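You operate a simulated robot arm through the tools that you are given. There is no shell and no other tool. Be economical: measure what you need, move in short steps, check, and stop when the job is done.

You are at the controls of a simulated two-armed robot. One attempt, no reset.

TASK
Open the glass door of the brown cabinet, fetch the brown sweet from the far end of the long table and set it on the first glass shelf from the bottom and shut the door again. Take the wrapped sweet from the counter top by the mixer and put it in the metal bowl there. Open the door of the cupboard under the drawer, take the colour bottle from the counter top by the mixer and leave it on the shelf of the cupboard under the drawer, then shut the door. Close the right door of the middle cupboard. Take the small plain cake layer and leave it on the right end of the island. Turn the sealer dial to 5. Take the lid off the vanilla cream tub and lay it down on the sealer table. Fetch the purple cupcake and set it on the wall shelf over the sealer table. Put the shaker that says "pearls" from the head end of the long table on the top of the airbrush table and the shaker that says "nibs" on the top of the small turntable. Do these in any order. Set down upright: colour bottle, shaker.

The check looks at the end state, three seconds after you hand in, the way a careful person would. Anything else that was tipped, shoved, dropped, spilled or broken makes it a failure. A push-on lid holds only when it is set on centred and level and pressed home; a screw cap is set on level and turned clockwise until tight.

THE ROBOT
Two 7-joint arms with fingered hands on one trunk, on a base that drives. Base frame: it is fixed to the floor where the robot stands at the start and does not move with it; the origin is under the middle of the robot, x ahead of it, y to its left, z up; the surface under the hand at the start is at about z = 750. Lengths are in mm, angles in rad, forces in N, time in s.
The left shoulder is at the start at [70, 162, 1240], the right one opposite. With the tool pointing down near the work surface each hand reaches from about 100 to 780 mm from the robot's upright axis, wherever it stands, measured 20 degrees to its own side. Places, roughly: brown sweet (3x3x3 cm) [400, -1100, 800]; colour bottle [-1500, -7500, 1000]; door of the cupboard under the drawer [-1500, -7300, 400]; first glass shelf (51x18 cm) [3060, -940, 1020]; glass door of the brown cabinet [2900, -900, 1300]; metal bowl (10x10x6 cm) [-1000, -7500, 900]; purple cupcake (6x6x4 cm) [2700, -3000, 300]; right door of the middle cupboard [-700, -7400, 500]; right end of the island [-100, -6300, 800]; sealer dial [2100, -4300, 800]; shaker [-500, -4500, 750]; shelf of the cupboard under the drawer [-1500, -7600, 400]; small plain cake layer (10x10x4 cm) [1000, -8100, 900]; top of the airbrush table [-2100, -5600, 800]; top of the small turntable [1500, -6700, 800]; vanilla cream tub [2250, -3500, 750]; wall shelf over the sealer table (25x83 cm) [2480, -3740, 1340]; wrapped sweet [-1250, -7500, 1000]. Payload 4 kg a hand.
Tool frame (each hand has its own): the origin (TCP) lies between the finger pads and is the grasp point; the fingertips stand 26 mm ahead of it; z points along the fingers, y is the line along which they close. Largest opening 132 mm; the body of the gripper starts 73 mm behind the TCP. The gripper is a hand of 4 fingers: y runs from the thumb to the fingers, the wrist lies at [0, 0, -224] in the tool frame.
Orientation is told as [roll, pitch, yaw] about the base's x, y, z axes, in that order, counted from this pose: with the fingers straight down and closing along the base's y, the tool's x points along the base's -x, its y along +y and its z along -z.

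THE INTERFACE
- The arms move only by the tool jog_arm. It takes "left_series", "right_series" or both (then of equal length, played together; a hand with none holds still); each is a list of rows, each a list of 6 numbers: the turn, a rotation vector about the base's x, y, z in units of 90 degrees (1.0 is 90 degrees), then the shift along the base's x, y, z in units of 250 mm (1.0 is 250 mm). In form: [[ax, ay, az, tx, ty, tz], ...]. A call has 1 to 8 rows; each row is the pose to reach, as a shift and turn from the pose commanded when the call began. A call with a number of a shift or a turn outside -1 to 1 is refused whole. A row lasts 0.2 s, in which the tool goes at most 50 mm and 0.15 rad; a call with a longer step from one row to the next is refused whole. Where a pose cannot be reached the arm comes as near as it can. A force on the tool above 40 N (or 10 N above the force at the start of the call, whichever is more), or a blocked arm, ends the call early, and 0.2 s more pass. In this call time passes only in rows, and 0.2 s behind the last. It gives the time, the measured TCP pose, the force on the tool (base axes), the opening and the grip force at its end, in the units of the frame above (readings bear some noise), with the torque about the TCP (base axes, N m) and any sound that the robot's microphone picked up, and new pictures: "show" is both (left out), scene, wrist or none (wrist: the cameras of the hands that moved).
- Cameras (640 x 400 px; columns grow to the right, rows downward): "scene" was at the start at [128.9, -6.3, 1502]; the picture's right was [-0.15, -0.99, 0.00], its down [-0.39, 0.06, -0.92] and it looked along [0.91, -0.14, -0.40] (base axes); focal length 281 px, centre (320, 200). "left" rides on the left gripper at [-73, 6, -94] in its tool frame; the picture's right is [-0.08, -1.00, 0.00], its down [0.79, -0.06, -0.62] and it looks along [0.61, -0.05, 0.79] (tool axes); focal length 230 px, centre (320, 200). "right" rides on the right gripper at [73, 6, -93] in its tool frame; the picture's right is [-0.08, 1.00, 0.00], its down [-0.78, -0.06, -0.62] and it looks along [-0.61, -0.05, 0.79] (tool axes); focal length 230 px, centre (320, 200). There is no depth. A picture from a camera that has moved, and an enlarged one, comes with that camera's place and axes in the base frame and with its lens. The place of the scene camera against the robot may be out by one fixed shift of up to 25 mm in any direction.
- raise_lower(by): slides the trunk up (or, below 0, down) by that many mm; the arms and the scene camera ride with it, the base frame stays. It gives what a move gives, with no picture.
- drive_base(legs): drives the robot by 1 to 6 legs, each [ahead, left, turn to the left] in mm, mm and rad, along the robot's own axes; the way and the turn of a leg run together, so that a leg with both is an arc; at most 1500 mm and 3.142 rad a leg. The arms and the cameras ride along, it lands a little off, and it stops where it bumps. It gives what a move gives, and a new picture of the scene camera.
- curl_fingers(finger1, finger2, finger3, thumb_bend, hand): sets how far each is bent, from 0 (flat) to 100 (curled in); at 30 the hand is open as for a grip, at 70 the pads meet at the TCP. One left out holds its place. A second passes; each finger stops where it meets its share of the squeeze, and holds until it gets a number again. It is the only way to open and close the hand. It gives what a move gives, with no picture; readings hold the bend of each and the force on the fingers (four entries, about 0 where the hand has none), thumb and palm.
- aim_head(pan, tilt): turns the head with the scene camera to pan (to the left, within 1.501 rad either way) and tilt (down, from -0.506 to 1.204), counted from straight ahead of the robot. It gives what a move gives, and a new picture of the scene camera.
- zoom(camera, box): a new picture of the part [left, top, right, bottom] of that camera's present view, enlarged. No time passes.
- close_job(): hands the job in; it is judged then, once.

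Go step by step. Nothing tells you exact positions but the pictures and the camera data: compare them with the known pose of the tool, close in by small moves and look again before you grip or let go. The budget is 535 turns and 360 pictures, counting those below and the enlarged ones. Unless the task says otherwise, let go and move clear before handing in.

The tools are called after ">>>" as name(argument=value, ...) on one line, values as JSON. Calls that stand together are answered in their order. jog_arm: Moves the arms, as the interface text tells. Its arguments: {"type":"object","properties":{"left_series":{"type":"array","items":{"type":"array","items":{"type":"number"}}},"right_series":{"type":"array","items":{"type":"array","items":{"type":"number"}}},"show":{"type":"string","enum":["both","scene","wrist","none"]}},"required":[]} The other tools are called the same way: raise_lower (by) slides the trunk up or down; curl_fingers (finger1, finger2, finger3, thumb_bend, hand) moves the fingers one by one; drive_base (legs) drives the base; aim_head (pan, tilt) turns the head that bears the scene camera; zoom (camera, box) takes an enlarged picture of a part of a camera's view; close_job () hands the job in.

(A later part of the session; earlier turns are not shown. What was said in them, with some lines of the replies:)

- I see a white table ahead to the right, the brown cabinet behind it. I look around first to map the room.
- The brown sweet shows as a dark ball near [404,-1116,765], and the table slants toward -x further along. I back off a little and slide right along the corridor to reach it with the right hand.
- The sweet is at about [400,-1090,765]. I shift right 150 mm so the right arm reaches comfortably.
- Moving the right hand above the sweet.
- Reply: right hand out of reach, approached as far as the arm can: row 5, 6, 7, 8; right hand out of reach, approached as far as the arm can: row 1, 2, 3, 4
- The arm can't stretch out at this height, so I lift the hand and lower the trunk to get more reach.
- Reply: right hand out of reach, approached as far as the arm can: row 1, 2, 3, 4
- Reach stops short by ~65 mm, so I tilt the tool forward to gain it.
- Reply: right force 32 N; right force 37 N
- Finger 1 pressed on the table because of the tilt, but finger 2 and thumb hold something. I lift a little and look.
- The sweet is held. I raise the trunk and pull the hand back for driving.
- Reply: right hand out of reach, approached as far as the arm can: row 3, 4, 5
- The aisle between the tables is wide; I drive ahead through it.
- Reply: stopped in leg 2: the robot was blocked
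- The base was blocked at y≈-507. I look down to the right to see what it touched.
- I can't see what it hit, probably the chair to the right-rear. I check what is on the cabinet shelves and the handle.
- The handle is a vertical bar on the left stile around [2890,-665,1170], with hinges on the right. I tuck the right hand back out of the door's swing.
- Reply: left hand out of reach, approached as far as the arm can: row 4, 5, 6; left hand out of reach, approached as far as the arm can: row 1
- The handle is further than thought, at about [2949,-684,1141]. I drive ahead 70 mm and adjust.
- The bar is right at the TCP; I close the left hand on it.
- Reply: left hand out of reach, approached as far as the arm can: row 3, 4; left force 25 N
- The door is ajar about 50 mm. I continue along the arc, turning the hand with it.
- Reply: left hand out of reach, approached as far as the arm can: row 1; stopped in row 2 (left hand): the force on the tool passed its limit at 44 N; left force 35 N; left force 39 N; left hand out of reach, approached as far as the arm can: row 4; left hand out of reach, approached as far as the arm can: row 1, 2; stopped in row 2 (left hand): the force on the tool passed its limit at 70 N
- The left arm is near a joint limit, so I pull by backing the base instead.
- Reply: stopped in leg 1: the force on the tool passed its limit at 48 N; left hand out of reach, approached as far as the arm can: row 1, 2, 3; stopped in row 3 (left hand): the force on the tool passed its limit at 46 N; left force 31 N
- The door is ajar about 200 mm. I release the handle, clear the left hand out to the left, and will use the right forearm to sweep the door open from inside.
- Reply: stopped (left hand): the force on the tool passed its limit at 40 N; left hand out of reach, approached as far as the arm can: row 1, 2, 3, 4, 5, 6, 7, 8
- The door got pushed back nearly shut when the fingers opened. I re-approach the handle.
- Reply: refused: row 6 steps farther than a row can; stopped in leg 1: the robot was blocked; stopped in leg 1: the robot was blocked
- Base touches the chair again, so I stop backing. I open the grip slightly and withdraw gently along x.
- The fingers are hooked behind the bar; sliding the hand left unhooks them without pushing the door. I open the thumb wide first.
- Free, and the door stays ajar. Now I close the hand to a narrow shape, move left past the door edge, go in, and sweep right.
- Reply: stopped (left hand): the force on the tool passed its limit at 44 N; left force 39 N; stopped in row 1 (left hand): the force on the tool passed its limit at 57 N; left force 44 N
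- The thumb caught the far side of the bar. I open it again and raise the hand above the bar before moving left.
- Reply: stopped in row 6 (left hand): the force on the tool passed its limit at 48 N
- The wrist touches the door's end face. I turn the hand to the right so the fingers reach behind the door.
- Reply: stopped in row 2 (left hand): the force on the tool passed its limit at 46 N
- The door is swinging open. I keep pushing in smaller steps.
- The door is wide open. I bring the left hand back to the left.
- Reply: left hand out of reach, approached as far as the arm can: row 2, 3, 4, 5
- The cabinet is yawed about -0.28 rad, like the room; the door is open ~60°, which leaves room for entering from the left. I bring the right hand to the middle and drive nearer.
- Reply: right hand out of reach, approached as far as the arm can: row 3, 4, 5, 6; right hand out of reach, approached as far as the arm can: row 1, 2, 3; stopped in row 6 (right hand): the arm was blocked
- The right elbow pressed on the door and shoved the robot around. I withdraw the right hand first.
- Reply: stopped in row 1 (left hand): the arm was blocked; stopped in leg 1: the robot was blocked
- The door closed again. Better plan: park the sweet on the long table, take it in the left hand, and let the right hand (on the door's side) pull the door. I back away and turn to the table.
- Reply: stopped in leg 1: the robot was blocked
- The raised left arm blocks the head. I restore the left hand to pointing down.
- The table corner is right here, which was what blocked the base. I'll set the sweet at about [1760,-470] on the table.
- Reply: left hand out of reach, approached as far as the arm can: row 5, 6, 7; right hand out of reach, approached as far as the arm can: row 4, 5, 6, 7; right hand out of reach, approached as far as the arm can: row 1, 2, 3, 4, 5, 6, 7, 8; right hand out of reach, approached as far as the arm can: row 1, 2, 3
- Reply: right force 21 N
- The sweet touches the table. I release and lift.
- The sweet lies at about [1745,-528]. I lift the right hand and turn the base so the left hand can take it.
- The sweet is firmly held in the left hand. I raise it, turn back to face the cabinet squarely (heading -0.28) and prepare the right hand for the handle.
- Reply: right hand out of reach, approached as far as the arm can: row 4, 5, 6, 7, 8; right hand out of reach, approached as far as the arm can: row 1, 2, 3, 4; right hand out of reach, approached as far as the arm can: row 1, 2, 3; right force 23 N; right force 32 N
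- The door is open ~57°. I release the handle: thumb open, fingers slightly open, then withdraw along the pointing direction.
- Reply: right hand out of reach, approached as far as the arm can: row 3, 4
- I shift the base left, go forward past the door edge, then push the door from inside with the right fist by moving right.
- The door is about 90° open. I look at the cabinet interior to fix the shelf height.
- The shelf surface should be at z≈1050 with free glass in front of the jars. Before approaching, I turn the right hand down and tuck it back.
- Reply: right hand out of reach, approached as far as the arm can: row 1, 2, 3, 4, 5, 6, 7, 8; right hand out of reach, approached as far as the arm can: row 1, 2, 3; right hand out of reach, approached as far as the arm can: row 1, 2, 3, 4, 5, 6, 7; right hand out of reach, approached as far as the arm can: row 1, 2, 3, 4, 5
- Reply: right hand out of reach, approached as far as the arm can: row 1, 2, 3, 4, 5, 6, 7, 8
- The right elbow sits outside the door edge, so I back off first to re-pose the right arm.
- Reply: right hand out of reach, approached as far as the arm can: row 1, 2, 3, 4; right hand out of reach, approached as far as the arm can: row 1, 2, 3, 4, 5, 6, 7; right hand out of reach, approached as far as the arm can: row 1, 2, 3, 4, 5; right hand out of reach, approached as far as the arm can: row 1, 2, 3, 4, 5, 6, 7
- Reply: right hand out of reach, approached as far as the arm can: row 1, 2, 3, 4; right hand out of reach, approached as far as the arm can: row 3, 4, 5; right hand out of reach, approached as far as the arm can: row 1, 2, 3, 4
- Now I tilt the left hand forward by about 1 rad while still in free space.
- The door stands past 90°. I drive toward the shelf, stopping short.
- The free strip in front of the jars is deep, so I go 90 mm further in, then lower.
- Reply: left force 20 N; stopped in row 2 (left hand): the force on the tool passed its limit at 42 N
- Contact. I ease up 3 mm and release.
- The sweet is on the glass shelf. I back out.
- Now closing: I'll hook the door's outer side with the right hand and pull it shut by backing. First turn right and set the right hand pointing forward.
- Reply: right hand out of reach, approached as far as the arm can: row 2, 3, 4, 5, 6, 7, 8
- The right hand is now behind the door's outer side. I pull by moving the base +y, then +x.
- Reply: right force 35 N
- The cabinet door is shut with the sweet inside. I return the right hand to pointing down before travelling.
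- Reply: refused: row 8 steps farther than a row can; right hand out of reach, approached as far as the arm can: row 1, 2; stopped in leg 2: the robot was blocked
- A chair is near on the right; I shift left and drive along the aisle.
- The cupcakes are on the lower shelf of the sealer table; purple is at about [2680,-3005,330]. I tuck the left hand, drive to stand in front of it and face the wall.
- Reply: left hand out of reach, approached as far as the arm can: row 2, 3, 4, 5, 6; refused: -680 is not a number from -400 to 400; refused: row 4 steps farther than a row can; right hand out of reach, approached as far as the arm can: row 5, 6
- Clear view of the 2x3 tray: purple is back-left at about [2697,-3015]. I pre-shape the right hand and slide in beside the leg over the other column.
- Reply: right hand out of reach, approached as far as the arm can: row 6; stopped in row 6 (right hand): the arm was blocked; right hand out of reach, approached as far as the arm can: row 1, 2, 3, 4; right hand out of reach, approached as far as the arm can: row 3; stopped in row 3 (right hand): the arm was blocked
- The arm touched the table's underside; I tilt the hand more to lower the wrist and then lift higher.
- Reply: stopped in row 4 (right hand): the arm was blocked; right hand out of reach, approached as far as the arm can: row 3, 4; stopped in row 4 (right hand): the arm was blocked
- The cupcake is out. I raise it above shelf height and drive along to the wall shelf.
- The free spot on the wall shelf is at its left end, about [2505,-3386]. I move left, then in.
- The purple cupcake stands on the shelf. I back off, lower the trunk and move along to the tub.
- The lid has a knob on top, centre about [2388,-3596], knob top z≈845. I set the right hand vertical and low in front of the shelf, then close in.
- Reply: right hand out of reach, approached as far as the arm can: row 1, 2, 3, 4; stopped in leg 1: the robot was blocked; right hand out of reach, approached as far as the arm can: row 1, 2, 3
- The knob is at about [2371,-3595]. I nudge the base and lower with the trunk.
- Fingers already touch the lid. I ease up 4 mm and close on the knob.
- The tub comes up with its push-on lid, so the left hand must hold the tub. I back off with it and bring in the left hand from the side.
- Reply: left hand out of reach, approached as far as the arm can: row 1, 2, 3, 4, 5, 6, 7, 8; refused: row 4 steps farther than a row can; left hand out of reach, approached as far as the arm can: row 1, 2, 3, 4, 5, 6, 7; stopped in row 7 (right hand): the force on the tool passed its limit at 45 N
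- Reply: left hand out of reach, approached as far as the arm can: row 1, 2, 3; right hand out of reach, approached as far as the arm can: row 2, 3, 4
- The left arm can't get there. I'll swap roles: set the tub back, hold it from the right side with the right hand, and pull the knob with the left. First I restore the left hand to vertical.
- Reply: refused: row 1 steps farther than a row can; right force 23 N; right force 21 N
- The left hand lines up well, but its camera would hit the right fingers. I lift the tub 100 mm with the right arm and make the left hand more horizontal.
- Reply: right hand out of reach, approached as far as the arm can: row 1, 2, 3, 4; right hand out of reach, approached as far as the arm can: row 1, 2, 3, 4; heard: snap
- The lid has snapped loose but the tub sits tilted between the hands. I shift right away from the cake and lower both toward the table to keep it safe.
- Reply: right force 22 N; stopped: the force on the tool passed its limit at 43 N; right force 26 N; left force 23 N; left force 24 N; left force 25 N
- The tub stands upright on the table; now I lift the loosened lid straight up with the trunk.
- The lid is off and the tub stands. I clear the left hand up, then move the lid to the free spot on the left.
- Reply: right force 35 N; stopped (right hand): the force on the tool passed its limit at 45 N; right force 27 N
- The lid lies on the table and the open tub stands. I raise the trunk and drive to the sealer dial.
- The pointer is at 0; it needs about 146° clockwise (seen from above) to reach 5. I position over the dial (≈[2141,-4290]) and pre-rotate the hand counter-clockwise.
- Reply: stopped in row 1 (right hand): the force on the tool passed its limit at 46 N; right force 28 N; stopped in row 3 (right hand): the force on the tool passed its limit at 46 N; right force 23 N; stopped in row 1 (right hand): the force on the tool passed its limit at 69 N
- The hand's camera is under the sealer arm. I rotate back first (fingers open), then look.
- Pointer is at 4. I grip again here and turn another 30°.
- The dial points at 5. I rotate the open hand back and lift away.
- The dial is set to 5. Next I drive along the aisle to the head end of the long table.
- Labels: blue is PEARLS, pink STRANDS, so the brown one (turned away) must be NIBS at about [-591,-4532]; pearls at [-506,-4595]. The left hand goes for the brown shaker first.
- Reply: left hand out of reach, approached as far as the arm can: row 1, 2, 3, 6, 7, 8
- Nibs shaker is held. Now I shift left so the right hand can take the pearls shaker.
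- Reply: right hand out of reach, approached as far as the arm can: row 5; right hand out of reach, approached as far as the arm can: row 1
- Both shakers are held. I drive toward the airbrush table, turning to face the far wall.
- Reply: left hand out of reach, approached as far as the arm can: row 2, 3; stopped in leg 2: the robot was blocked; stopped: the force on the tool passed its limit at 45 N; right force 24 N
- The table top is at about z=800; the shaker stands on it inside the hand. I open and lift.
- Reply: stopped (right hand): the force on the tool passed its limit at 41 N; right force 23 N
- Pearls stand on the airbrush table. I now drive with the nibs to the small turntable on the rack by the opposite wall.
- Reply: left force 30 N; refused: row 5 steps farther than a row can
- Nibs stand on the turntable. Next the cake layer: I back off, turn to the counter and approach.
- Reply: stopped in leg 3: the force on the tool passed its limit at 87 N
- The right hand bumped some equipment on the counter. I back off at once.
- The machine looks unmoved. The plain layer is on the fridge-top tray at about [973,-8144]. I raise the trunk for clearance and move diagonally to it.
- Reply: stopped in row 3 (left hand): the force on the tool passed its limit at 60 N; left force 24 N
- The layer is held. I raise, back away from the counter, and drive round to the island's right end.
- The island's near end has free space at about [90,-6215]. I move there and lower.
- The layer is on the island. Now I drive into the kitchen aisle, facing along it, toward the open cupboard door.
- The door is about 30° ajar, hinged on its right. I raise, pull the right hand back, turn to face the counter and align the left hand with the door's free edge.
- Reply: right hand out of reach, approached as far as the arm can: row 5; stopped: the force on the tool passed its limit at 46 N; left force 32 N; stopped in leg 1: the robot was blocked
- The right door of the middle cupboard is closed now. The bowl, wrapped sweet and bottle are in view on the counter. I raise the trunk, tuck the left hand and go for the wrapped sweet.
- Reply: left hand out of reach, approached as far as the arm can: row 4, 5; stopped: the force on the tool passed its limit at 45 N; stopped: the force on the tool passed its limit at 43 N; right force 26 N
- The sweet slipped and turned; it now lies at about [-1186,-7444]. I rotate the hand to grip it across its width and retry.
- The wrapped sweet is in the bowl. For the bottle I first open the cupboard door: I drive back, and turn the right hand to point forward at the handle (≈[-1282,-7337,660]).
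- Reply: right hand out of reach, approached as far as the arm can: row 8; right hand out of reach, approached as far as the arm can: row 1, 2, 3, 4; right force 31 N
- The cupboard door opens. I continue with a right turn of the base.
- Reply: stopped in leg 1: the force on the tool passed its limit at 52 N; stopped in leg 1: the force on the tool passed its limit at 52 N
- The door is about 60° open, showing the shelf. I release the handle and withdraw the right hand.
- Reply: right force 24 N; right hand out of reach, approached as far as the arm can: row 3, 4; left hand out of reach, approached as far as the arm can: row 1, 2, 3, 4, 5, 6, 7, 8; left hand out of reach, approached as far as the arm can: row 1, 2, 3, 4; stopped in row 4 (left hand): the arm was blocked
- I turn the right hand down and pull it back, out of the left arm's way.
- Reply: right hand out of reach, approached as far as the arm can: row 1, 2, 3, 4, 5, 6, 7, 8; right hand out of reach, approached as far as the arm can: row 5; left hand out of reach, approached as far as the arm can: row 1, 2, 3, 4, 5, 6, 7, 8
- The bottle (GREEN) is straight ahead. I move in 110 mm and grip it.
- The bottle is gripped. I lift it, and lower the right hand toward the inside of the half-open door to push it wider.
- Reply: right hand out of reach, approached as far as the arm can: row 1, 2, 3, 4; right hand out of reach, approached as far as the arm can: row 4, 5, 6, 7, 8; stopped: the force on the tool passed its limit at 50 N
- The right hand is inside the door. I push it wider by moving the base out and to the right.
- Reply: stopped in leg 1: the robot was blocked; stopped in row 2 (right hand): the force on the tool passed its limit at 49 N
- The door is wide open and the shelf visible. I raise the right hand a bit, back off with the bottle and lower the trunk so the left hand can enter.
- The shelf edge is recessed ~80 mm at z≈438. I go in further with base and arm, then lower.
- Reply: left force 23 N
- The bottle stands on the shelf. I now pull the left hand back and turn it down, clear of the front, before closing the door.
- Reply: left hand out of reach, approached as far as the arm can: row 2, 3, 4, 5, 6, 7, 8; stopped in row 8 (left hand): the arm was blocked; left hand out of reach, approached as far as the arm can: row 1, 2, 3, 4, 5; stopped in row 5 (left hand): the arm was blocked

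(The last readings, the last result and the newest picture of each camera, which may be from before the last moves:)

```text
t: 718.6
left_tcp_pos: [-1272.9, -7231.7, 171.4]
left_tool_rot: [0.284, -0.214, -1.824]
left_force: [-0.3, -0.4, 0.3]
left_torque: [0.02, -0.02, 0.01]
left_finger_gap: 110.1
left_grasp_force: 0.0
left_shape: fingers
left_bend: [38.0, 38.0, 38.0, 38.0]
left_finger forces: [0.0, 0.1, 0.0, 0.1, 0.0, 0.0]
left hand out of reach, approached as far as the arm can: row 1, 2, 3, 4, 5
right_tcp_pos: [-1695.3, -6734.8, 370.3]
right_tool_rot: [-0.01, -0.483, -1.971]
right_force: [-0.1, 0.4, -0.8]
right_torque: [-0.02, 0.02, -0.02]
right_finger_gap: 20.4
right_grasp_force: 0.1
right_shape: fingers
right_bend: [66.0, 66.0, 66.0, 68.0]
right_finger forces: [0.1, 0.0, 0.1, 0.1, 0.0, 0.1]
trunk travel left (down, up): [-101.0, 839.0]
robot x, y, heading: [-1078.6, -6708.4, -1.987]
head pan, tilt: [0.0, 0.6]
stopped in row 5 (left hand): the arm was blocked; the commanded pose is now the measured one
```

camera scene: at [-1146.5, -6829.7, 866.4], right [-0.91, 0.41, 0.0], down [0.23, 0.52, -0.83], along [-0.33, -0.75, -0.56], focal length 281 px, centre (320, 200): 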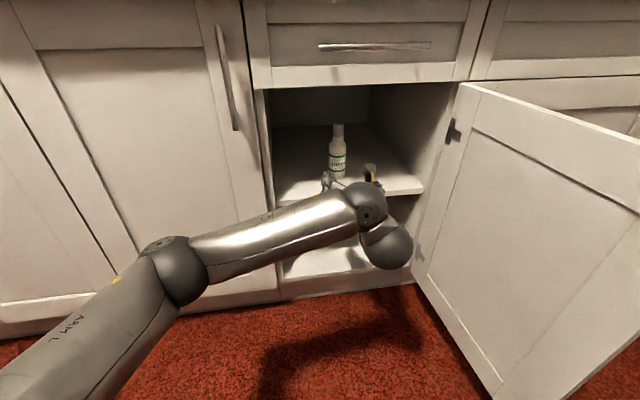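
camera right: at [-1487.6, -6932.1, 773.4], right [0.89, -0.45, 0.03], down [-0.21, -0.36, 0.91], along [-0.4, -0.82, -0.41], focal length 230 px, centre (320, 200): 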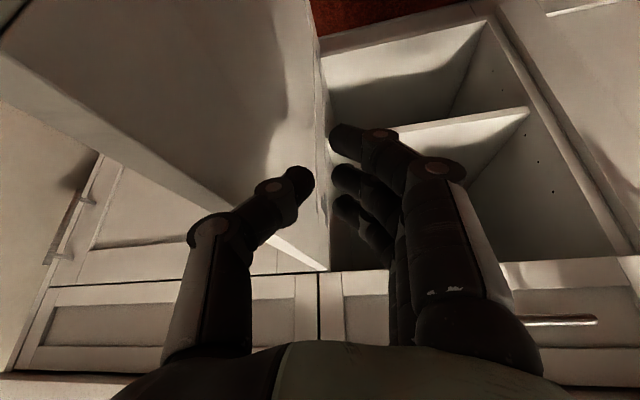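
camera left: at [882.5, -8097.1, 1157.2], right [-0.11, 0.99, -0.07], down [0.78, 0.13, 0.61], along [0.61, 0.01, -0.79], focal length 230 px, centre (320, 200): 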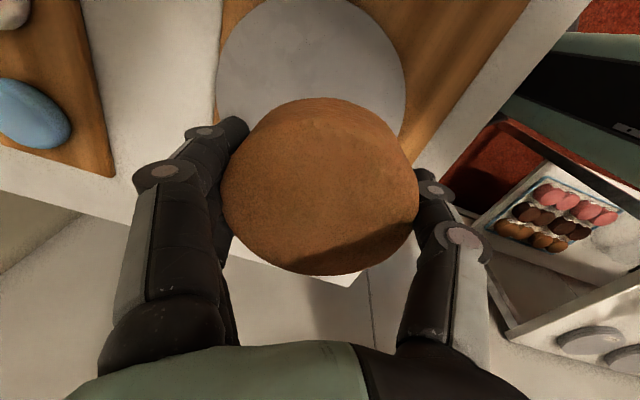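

>>> jog_arm(left_series=[[0, 0, 0, 0.03, 0.08, 0.12], [0, 0, 0, 0.07, 0.17, 0.25], [0, 0, 0, 0.11, 0.26, 0.38], [0, 0, 0, 0.15, 0.35, 0.5], [0, 0, 0, 0.19, 0.44, 0.62], [0, 0, 0, 0.23, 0.53, 0.74], [0, 0, 0, 0.28, 0.62, 0.86]], show="none")

>>> jog_arm(left_series=[[0, 0, 0, 0.1, 0.1, 0.1], [0, 0, 0, 0.2, 0.2, 0.15], [0, 0, 0, 0.32, 0.28, 0.2], [0, 0, 0, 0.45, 0.34, 0.25], [0, 0, 0, 0.6, 0.36, 0.3]], show="none")

```text
t: 720.4
left_tcp_pos: [-1301.8, -7211.0, 181.7]
left_tool_rot: [0.326, -0.258, -1.791]
left_force: [-0.3, 0.1, 0.0]
left_torque: [-0.01, 0.0, 0.0]
left_finger_gap: 110.1
left_grasp_force: 0.1
left_shape: fingers
left_bend: [38.0, 38.0, 38.0, 38.0]
left_finger forces: [0.0, 0.1, 0.0, 0.0, 0.0, 0.1]
left hand out of reach, approached as far as the arm can: row 1, 2, 3, 4, 5, 6, 7
right_tcp_pos: [-1694.1, -6734.1, 370.9]
right_tool_rot: [-0.011, -0.481, -1.971]
right_force: [1.6, 0.0, -0.2]
right_torque: [0.01, -0.04, 0.02]
right_finger_gap: 20.5
right_grasp_force: 0.3
right_shape: fingers
right_bend: [66.0, 66.0, 66.0, 68.0]
right_finger forces: [0.1, 0.0, 0.0, 0.0, 0.0, 0.0]
trunk travel left (down, up): [-101.0, 839.0]
robot x, y, heading: [-1077.5, -6715.8, -1.984]
head pan, tilt: [0.0, 0.6]
stopped in row 7 (left hand): the arm was blocked; the commanded pose is now the measured one
```

```text
t: 721.8
left_tcp_pos: [-1228.6, -7156.3, 160.5]
left_tool_rot: [0.288, -0.309, -1.787]
left_force: [0.2, -0.3, -0.2]
left_torque: [-0.01, -0.04, 0.01]
left_finger_gap: 109.9
left_grasp_force: 0.1
left_shape: fingers
left_bend: [38.0, 38.0, 38.0, 38.0]
left_finger forces: [0.1, 0.1, 0.0, 0.1, 0.0, 0.0]
left hand out of reach, approached as far as the arm can: row 1, 2, 3, 4, 5
right_tcp_pos: [-1695.7, -6730.0, 379.1]
right_tool_rot: [0.0, -0.494, -1.974]
right_force: [0.4, -0.2, 0.1]
right_torque: [0.01, -0.02, -0.02]
right_finger_gap: 20.3
right_grasp_force: 0.0
right_shape: fingers
right_bend: [66.0, 66.0, 66.0, 68.0]
right_finger forces: [0.0, 0.1, 0.0, 0.0, 0.0, 0.0]
trunk travel left (down, up): [-101.0, 839.0]
robot x, y, heading: [-1076.4, -6709.7, -1.99]
head pan, tilt: [0.0, 0.6]
stopped in row 5 (left hand): the arm was blocked; the commanded pose is now the measured one
```

>>> raise_lower(by=270)

>>> jog_arm(left_series=[[0, 0, 0.06, 0.05, 0.05, 0.1], [0, 0, 0.12, 0.1, 0.1, 0.2], [0, 0, 0.18, 0.15, 0.15, 0.3], [0, 0, 0.24, 0.2, 0.2, 0.4], [0, 0, 0.24, 0.25, 0.25, 0.5], [0, 0, 0.24, 0.3, 0.3, 0.62]], show="scene")

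```text
t: 724.6
left_tcp_pos: [-1226.3, -7156.1, 414.8]
left_tool_rot: [0.285, -0.293, -1.786]
left_force: [0.8, -0.3, 0.5]
left_torque: [-0.01, 0.04, 0.02]
left_finger_gap: 110.2
left_grasp_force: 0.0
left_shape: fingers
left_bend: [38.0, 38.0, 38.0, 38.0]
left_finger forces: [0.0, 0.1, 0.0, 0.0, 0.0, 0.0]
right_tcp_pos: [-1695.2, -6734.4, 639.9]
right_tool_rot: [-0.009, -0.481, -1.968]
right_force: [-0.1, 0.9, 0.1]
right_torque: [-0.05, 0.03, 0.01]
right_finger_gap: 20.3
right_grasp_force: 0.0
right_shape: fingers
right_bend: [66.0, 66.0, 66.0, 68.0]
right_finger forces: [0.1, 0.0, 0.0, 0.0, 0.0, 0.1]
trunk travel left (down, up): [-371.0, 569.0]
robot x, y, heading: [-1077.3, -6714.7, -1.988]
head pan, tilt: [0.0, 0.6]
```

```text
t: 726.0
left_tcp_pos: [-1175.8, -7132.6, 388.0]
left_tool_rot: [0.281, -0.294, -1.408]
left_force: [-0.6, 0.8, -0.8]
left_torque: [-0.01, -0.02, -0.02]
left_finger_gap: 110.0
left_grasp_force: 0.1
left_shape: fingers
left_bend: [38.0, 38.0, 38.0, 38.0]
left_finger forces: [0.0, 0.0, 0.0, 0.0, 0.1, 0.0]
left hand out of reach, approached as far as the arm can: row 1, 2, 3, 4, 5, 6
right_tcp_pos: [-1696.1, -6734.6, 640.7]
right_tool_rot: [-0.011, -0.482, -1.97]
right_force: [-0.9, 0.0, -0.3]
right_torque: [-0.01, 0.0, -0.01]
right_finger_gap: 20.2
right_grasp_force: 0.1
right_shape: fingers
right_bend: [66.0, 66.0, 66.0, 68.0]
right_finger forces: [0.0, 0.1, 0.0, 0.1, 0.0, 0.1]
trunk travel left (down, up): [-371.0, 569.0]
robot x, y, heading: [-1073.5, -6711.2, -1.992]
head pan, tilt: [0.0, 0.6]
camera scene: at [-1146.5, -6829.8, 1136.4], right [-0.91, 0.41, 0.0], down [0.23, 0.52, -0.83], along [-0.33, -0.75, -0.56], focal length 281 px, centre (320, 200)
```

scene: 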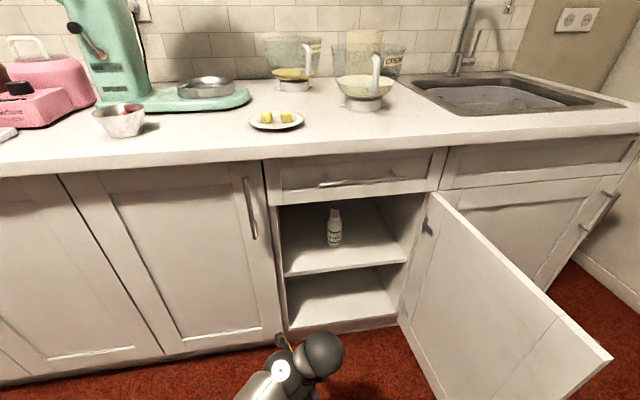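

Rotating the base left sweeps the right hand against the door's outer face and closes it. I do that in two steps.

>>> drive_base(legs=[[0, 0, 0.6], [0, 0, 0.35]])

```text
t: 729.1
left_tcp_pos: [-787.3, -7033.3, 389.1]
left_tool_rot: [0.281, -0.296, -0.447]
left_force: [1.1, -0.8, 0.6]
left_torque: [0.01, 0.02, 0.01]
left_finger_gap: 110.2
left_grasp_force: 0.1
left_shape: fingers
left_bend: [38.0, 38.0, 38.0, 38.0]
left_finger forces: [0.0, 0.1, 0.0, 0.0, 0.0, 0.1]
right_tcp_pos: [-1410.3, -7230.7, 642.2]
right_tool_rot: [-0.011, -0.482, -1.01]
right_force: [1.0, -0.6, 0.7]
right_torque: [0.0, 0.01, -0.02]
right_finger_gap: 20.2
right_grasp_force: 0.1
right_shape: fingers
right_bend: [66.0, 66.0, 66.0, 68.0]
right_finger forces: [0.1, 0.1, 0.0, 0.0, 0.0, 0.0]
trunk travel left (down, up): [-371.0, 569.0]
robot x, y, heading: [-1077.3, -6711.5, -1.025]
head pan, tilt: [0.0, 0.6]
camera scene: at [-1018.4, -6821.8, 1136.4], right [-0.86, -0.52, 0.0], down [-0.29, 0.48, -0.82], along [0.43, -0.71, -0.57], focal length 281 px, centre (320, 200)
```

scene: 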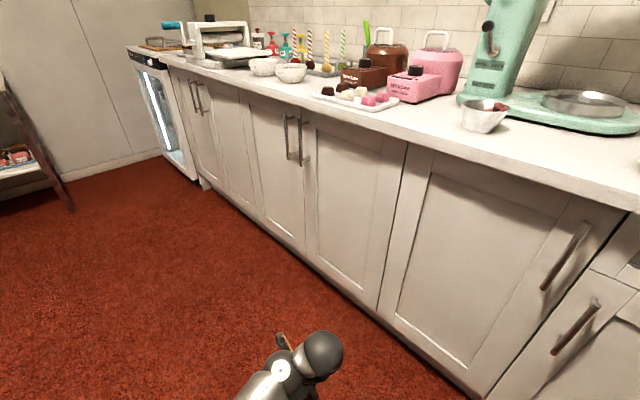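

>>> aim_head(pan=-0.85, tilt=0.6)

```text
t: 730.3
left_tcp_pos: [-787.6, -7032.4, 389.9]
left_tool_rot: [0.28, -0.296, -0.445]
left_force: [0.5, -0.2, -0.6]
left_torque: [0.0, 0.02, -0.03]
left_finger_gap: 110.1
left_grasp_force: 0.1
left_shape: fingers
left_bend: [38.0, 38.0, 38.0, 38.0]
left_finger forces: [0.0, 0.0, 0.1, 0.0, 0.1, 0.1]
right_tcp_pos: [-1411.1, -7232.2, 640.8]
right_tool_rot: [-0.011, -0.481, -1.008]
right_force: [0.2, -0.2, 0.3]
right_torque: [-0.01, 0.01, 0.03]
right_finger_gap: 20.1
right_grasp_force: 0.1
right_shape: fingers
right_bend: [66.0, 66.0, 66.0, 68.0]
right_finger forces: [0.0, 0.1, 0.0, 0.1, 0.1, 0.1]
trunk travel left (down, up): [-371.0, 569.0]
robot x, y, heading: [-1076.4, -6710.5, -1.025]
head pan, tilt: [-0.85, 0.6]
camera scene: at [-1090.9, -6830.4, 1136.4], right [-0.95, 0.3, 0.0], down [0.17, 0.54, -0.82], along [-0.25, -0.79, -0.57], focal length 281 px, centre (320, 200)
```

scene: 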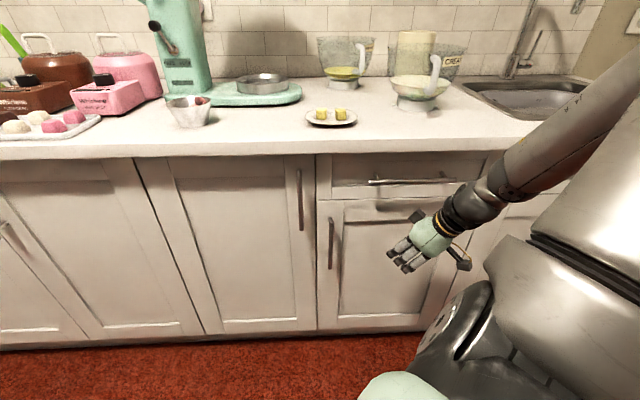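

>>> zoom(camera="scene", box=[280, 140, 520, 340])

```text
2.00 times, centred on (400, 240) of scene
camera zoom: at [-1090.9, -6830.4, 1136.4], right [-0.95, 0.3, 0.0], down [0.17, 0.54, -0.82], along [-0.25, -0.79, -0.57], focal length 562 px, centre (160, 120)
```

zoom: 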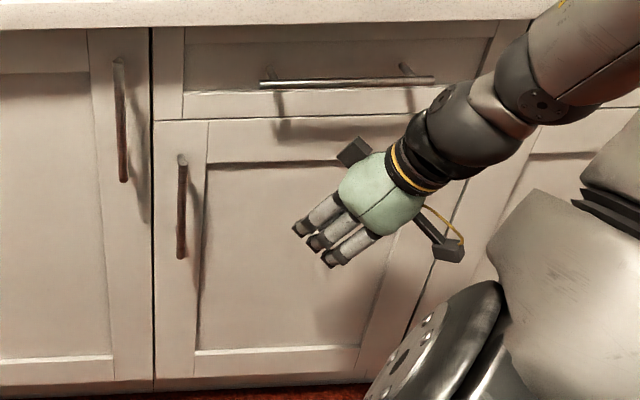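

The door is flush. I swing the right hand clear of it before handing in.

>>> drive_base(legs=[[0, 0, -0.3]])

```text
t: 731.6
left_tcp_pos: [-894.1, -7103.6, 389.4]
left_tool_rot: [0.284, -0.296, -0.743]
left_force: [0.2, -0.2, -0.2]
left_torque: [0.02, 0.05, 0.01]
left_finger_gap: 110.3
left_grasp_force: 0.0
left_shape: fingers
left_bend: [38.0, 38.0, 38.0, 38.0]
left_finger forces: [0.1, 0.0, 0.1, 0.0, 0.1, 0.0]
right_tcp_pos: [-1550.0, -7111.5, 640.3]
right_tool_rot: [-0.012, -0.482, -1.306]
right_force: [-0.2, -0.7, 0.3]
right_torque: [0.01, 0.01, 0.01]
right_finger_gap: 20.4
right_grasp_force: 0.0
right_shape: fingers
right_bend: [66.0, 66.0, 66.0, 68.0]
right_finger forces: [0.0, 0.1, 0.1, 0.1, 0.0, 0.0]
trunk travel left (down, up): [-371.0, 569.0]
robot x, y, heading: [-1076.5, -6709.4, -1.32]
head pan, tilt: [-0.85, 0.6]
camera scene: at [-1128.3, -6824.5, 1136.4], right [-0.82, 0.57, 0.0], down [0.32, 0.47, -0.82], along [-0.47, -0.68, -0.57], focal length 281 px, centre (320, 200)
```

scene: 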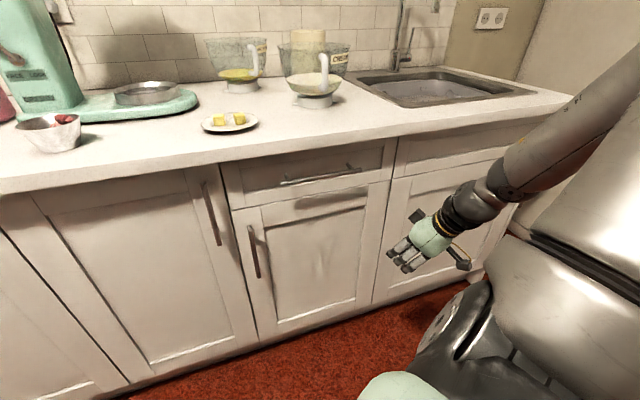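

The cupboard is shut with the bottle inside, the hands are empty and clear, and every other item on the list is done, so I hand in.

>>> close_job()

```text
The job is handed in.
```

I carried out every item on the list and handed the job in; these are the points to know:

- **Nibs shaker:** I never read its label, which was turned away. I took the brown shaker because the other two read "pearls" and "strands".
- **Brown cabinet:** The first attempt to reach in failed: my right arm pressed the door shut and pushed the robot around. The sweet is now on the first glass shelf and the door is shut.
- **Dough machine on the counter:** My right hand hit it once with about 87 N. It looked unmoved afterwards.
- **Cupcakes under the sealer table:** The purple cupcake may have brushed the blue one on its way out. The cupcakes I could see stayed upright.
- **Vanilla cream tub:** It came up with its lid, tilted once between my hands and went back down about 90 mm from where it was. It stands upright, open, with the lid beside it.
- **Wrapped sweet:** It slipped from the first grip on the counter. It is now in the bowl.
- **Cupboard doors:** The right door of the middle cupboard and the door under the drawer both looked flush. I did not press either to check that it latched.
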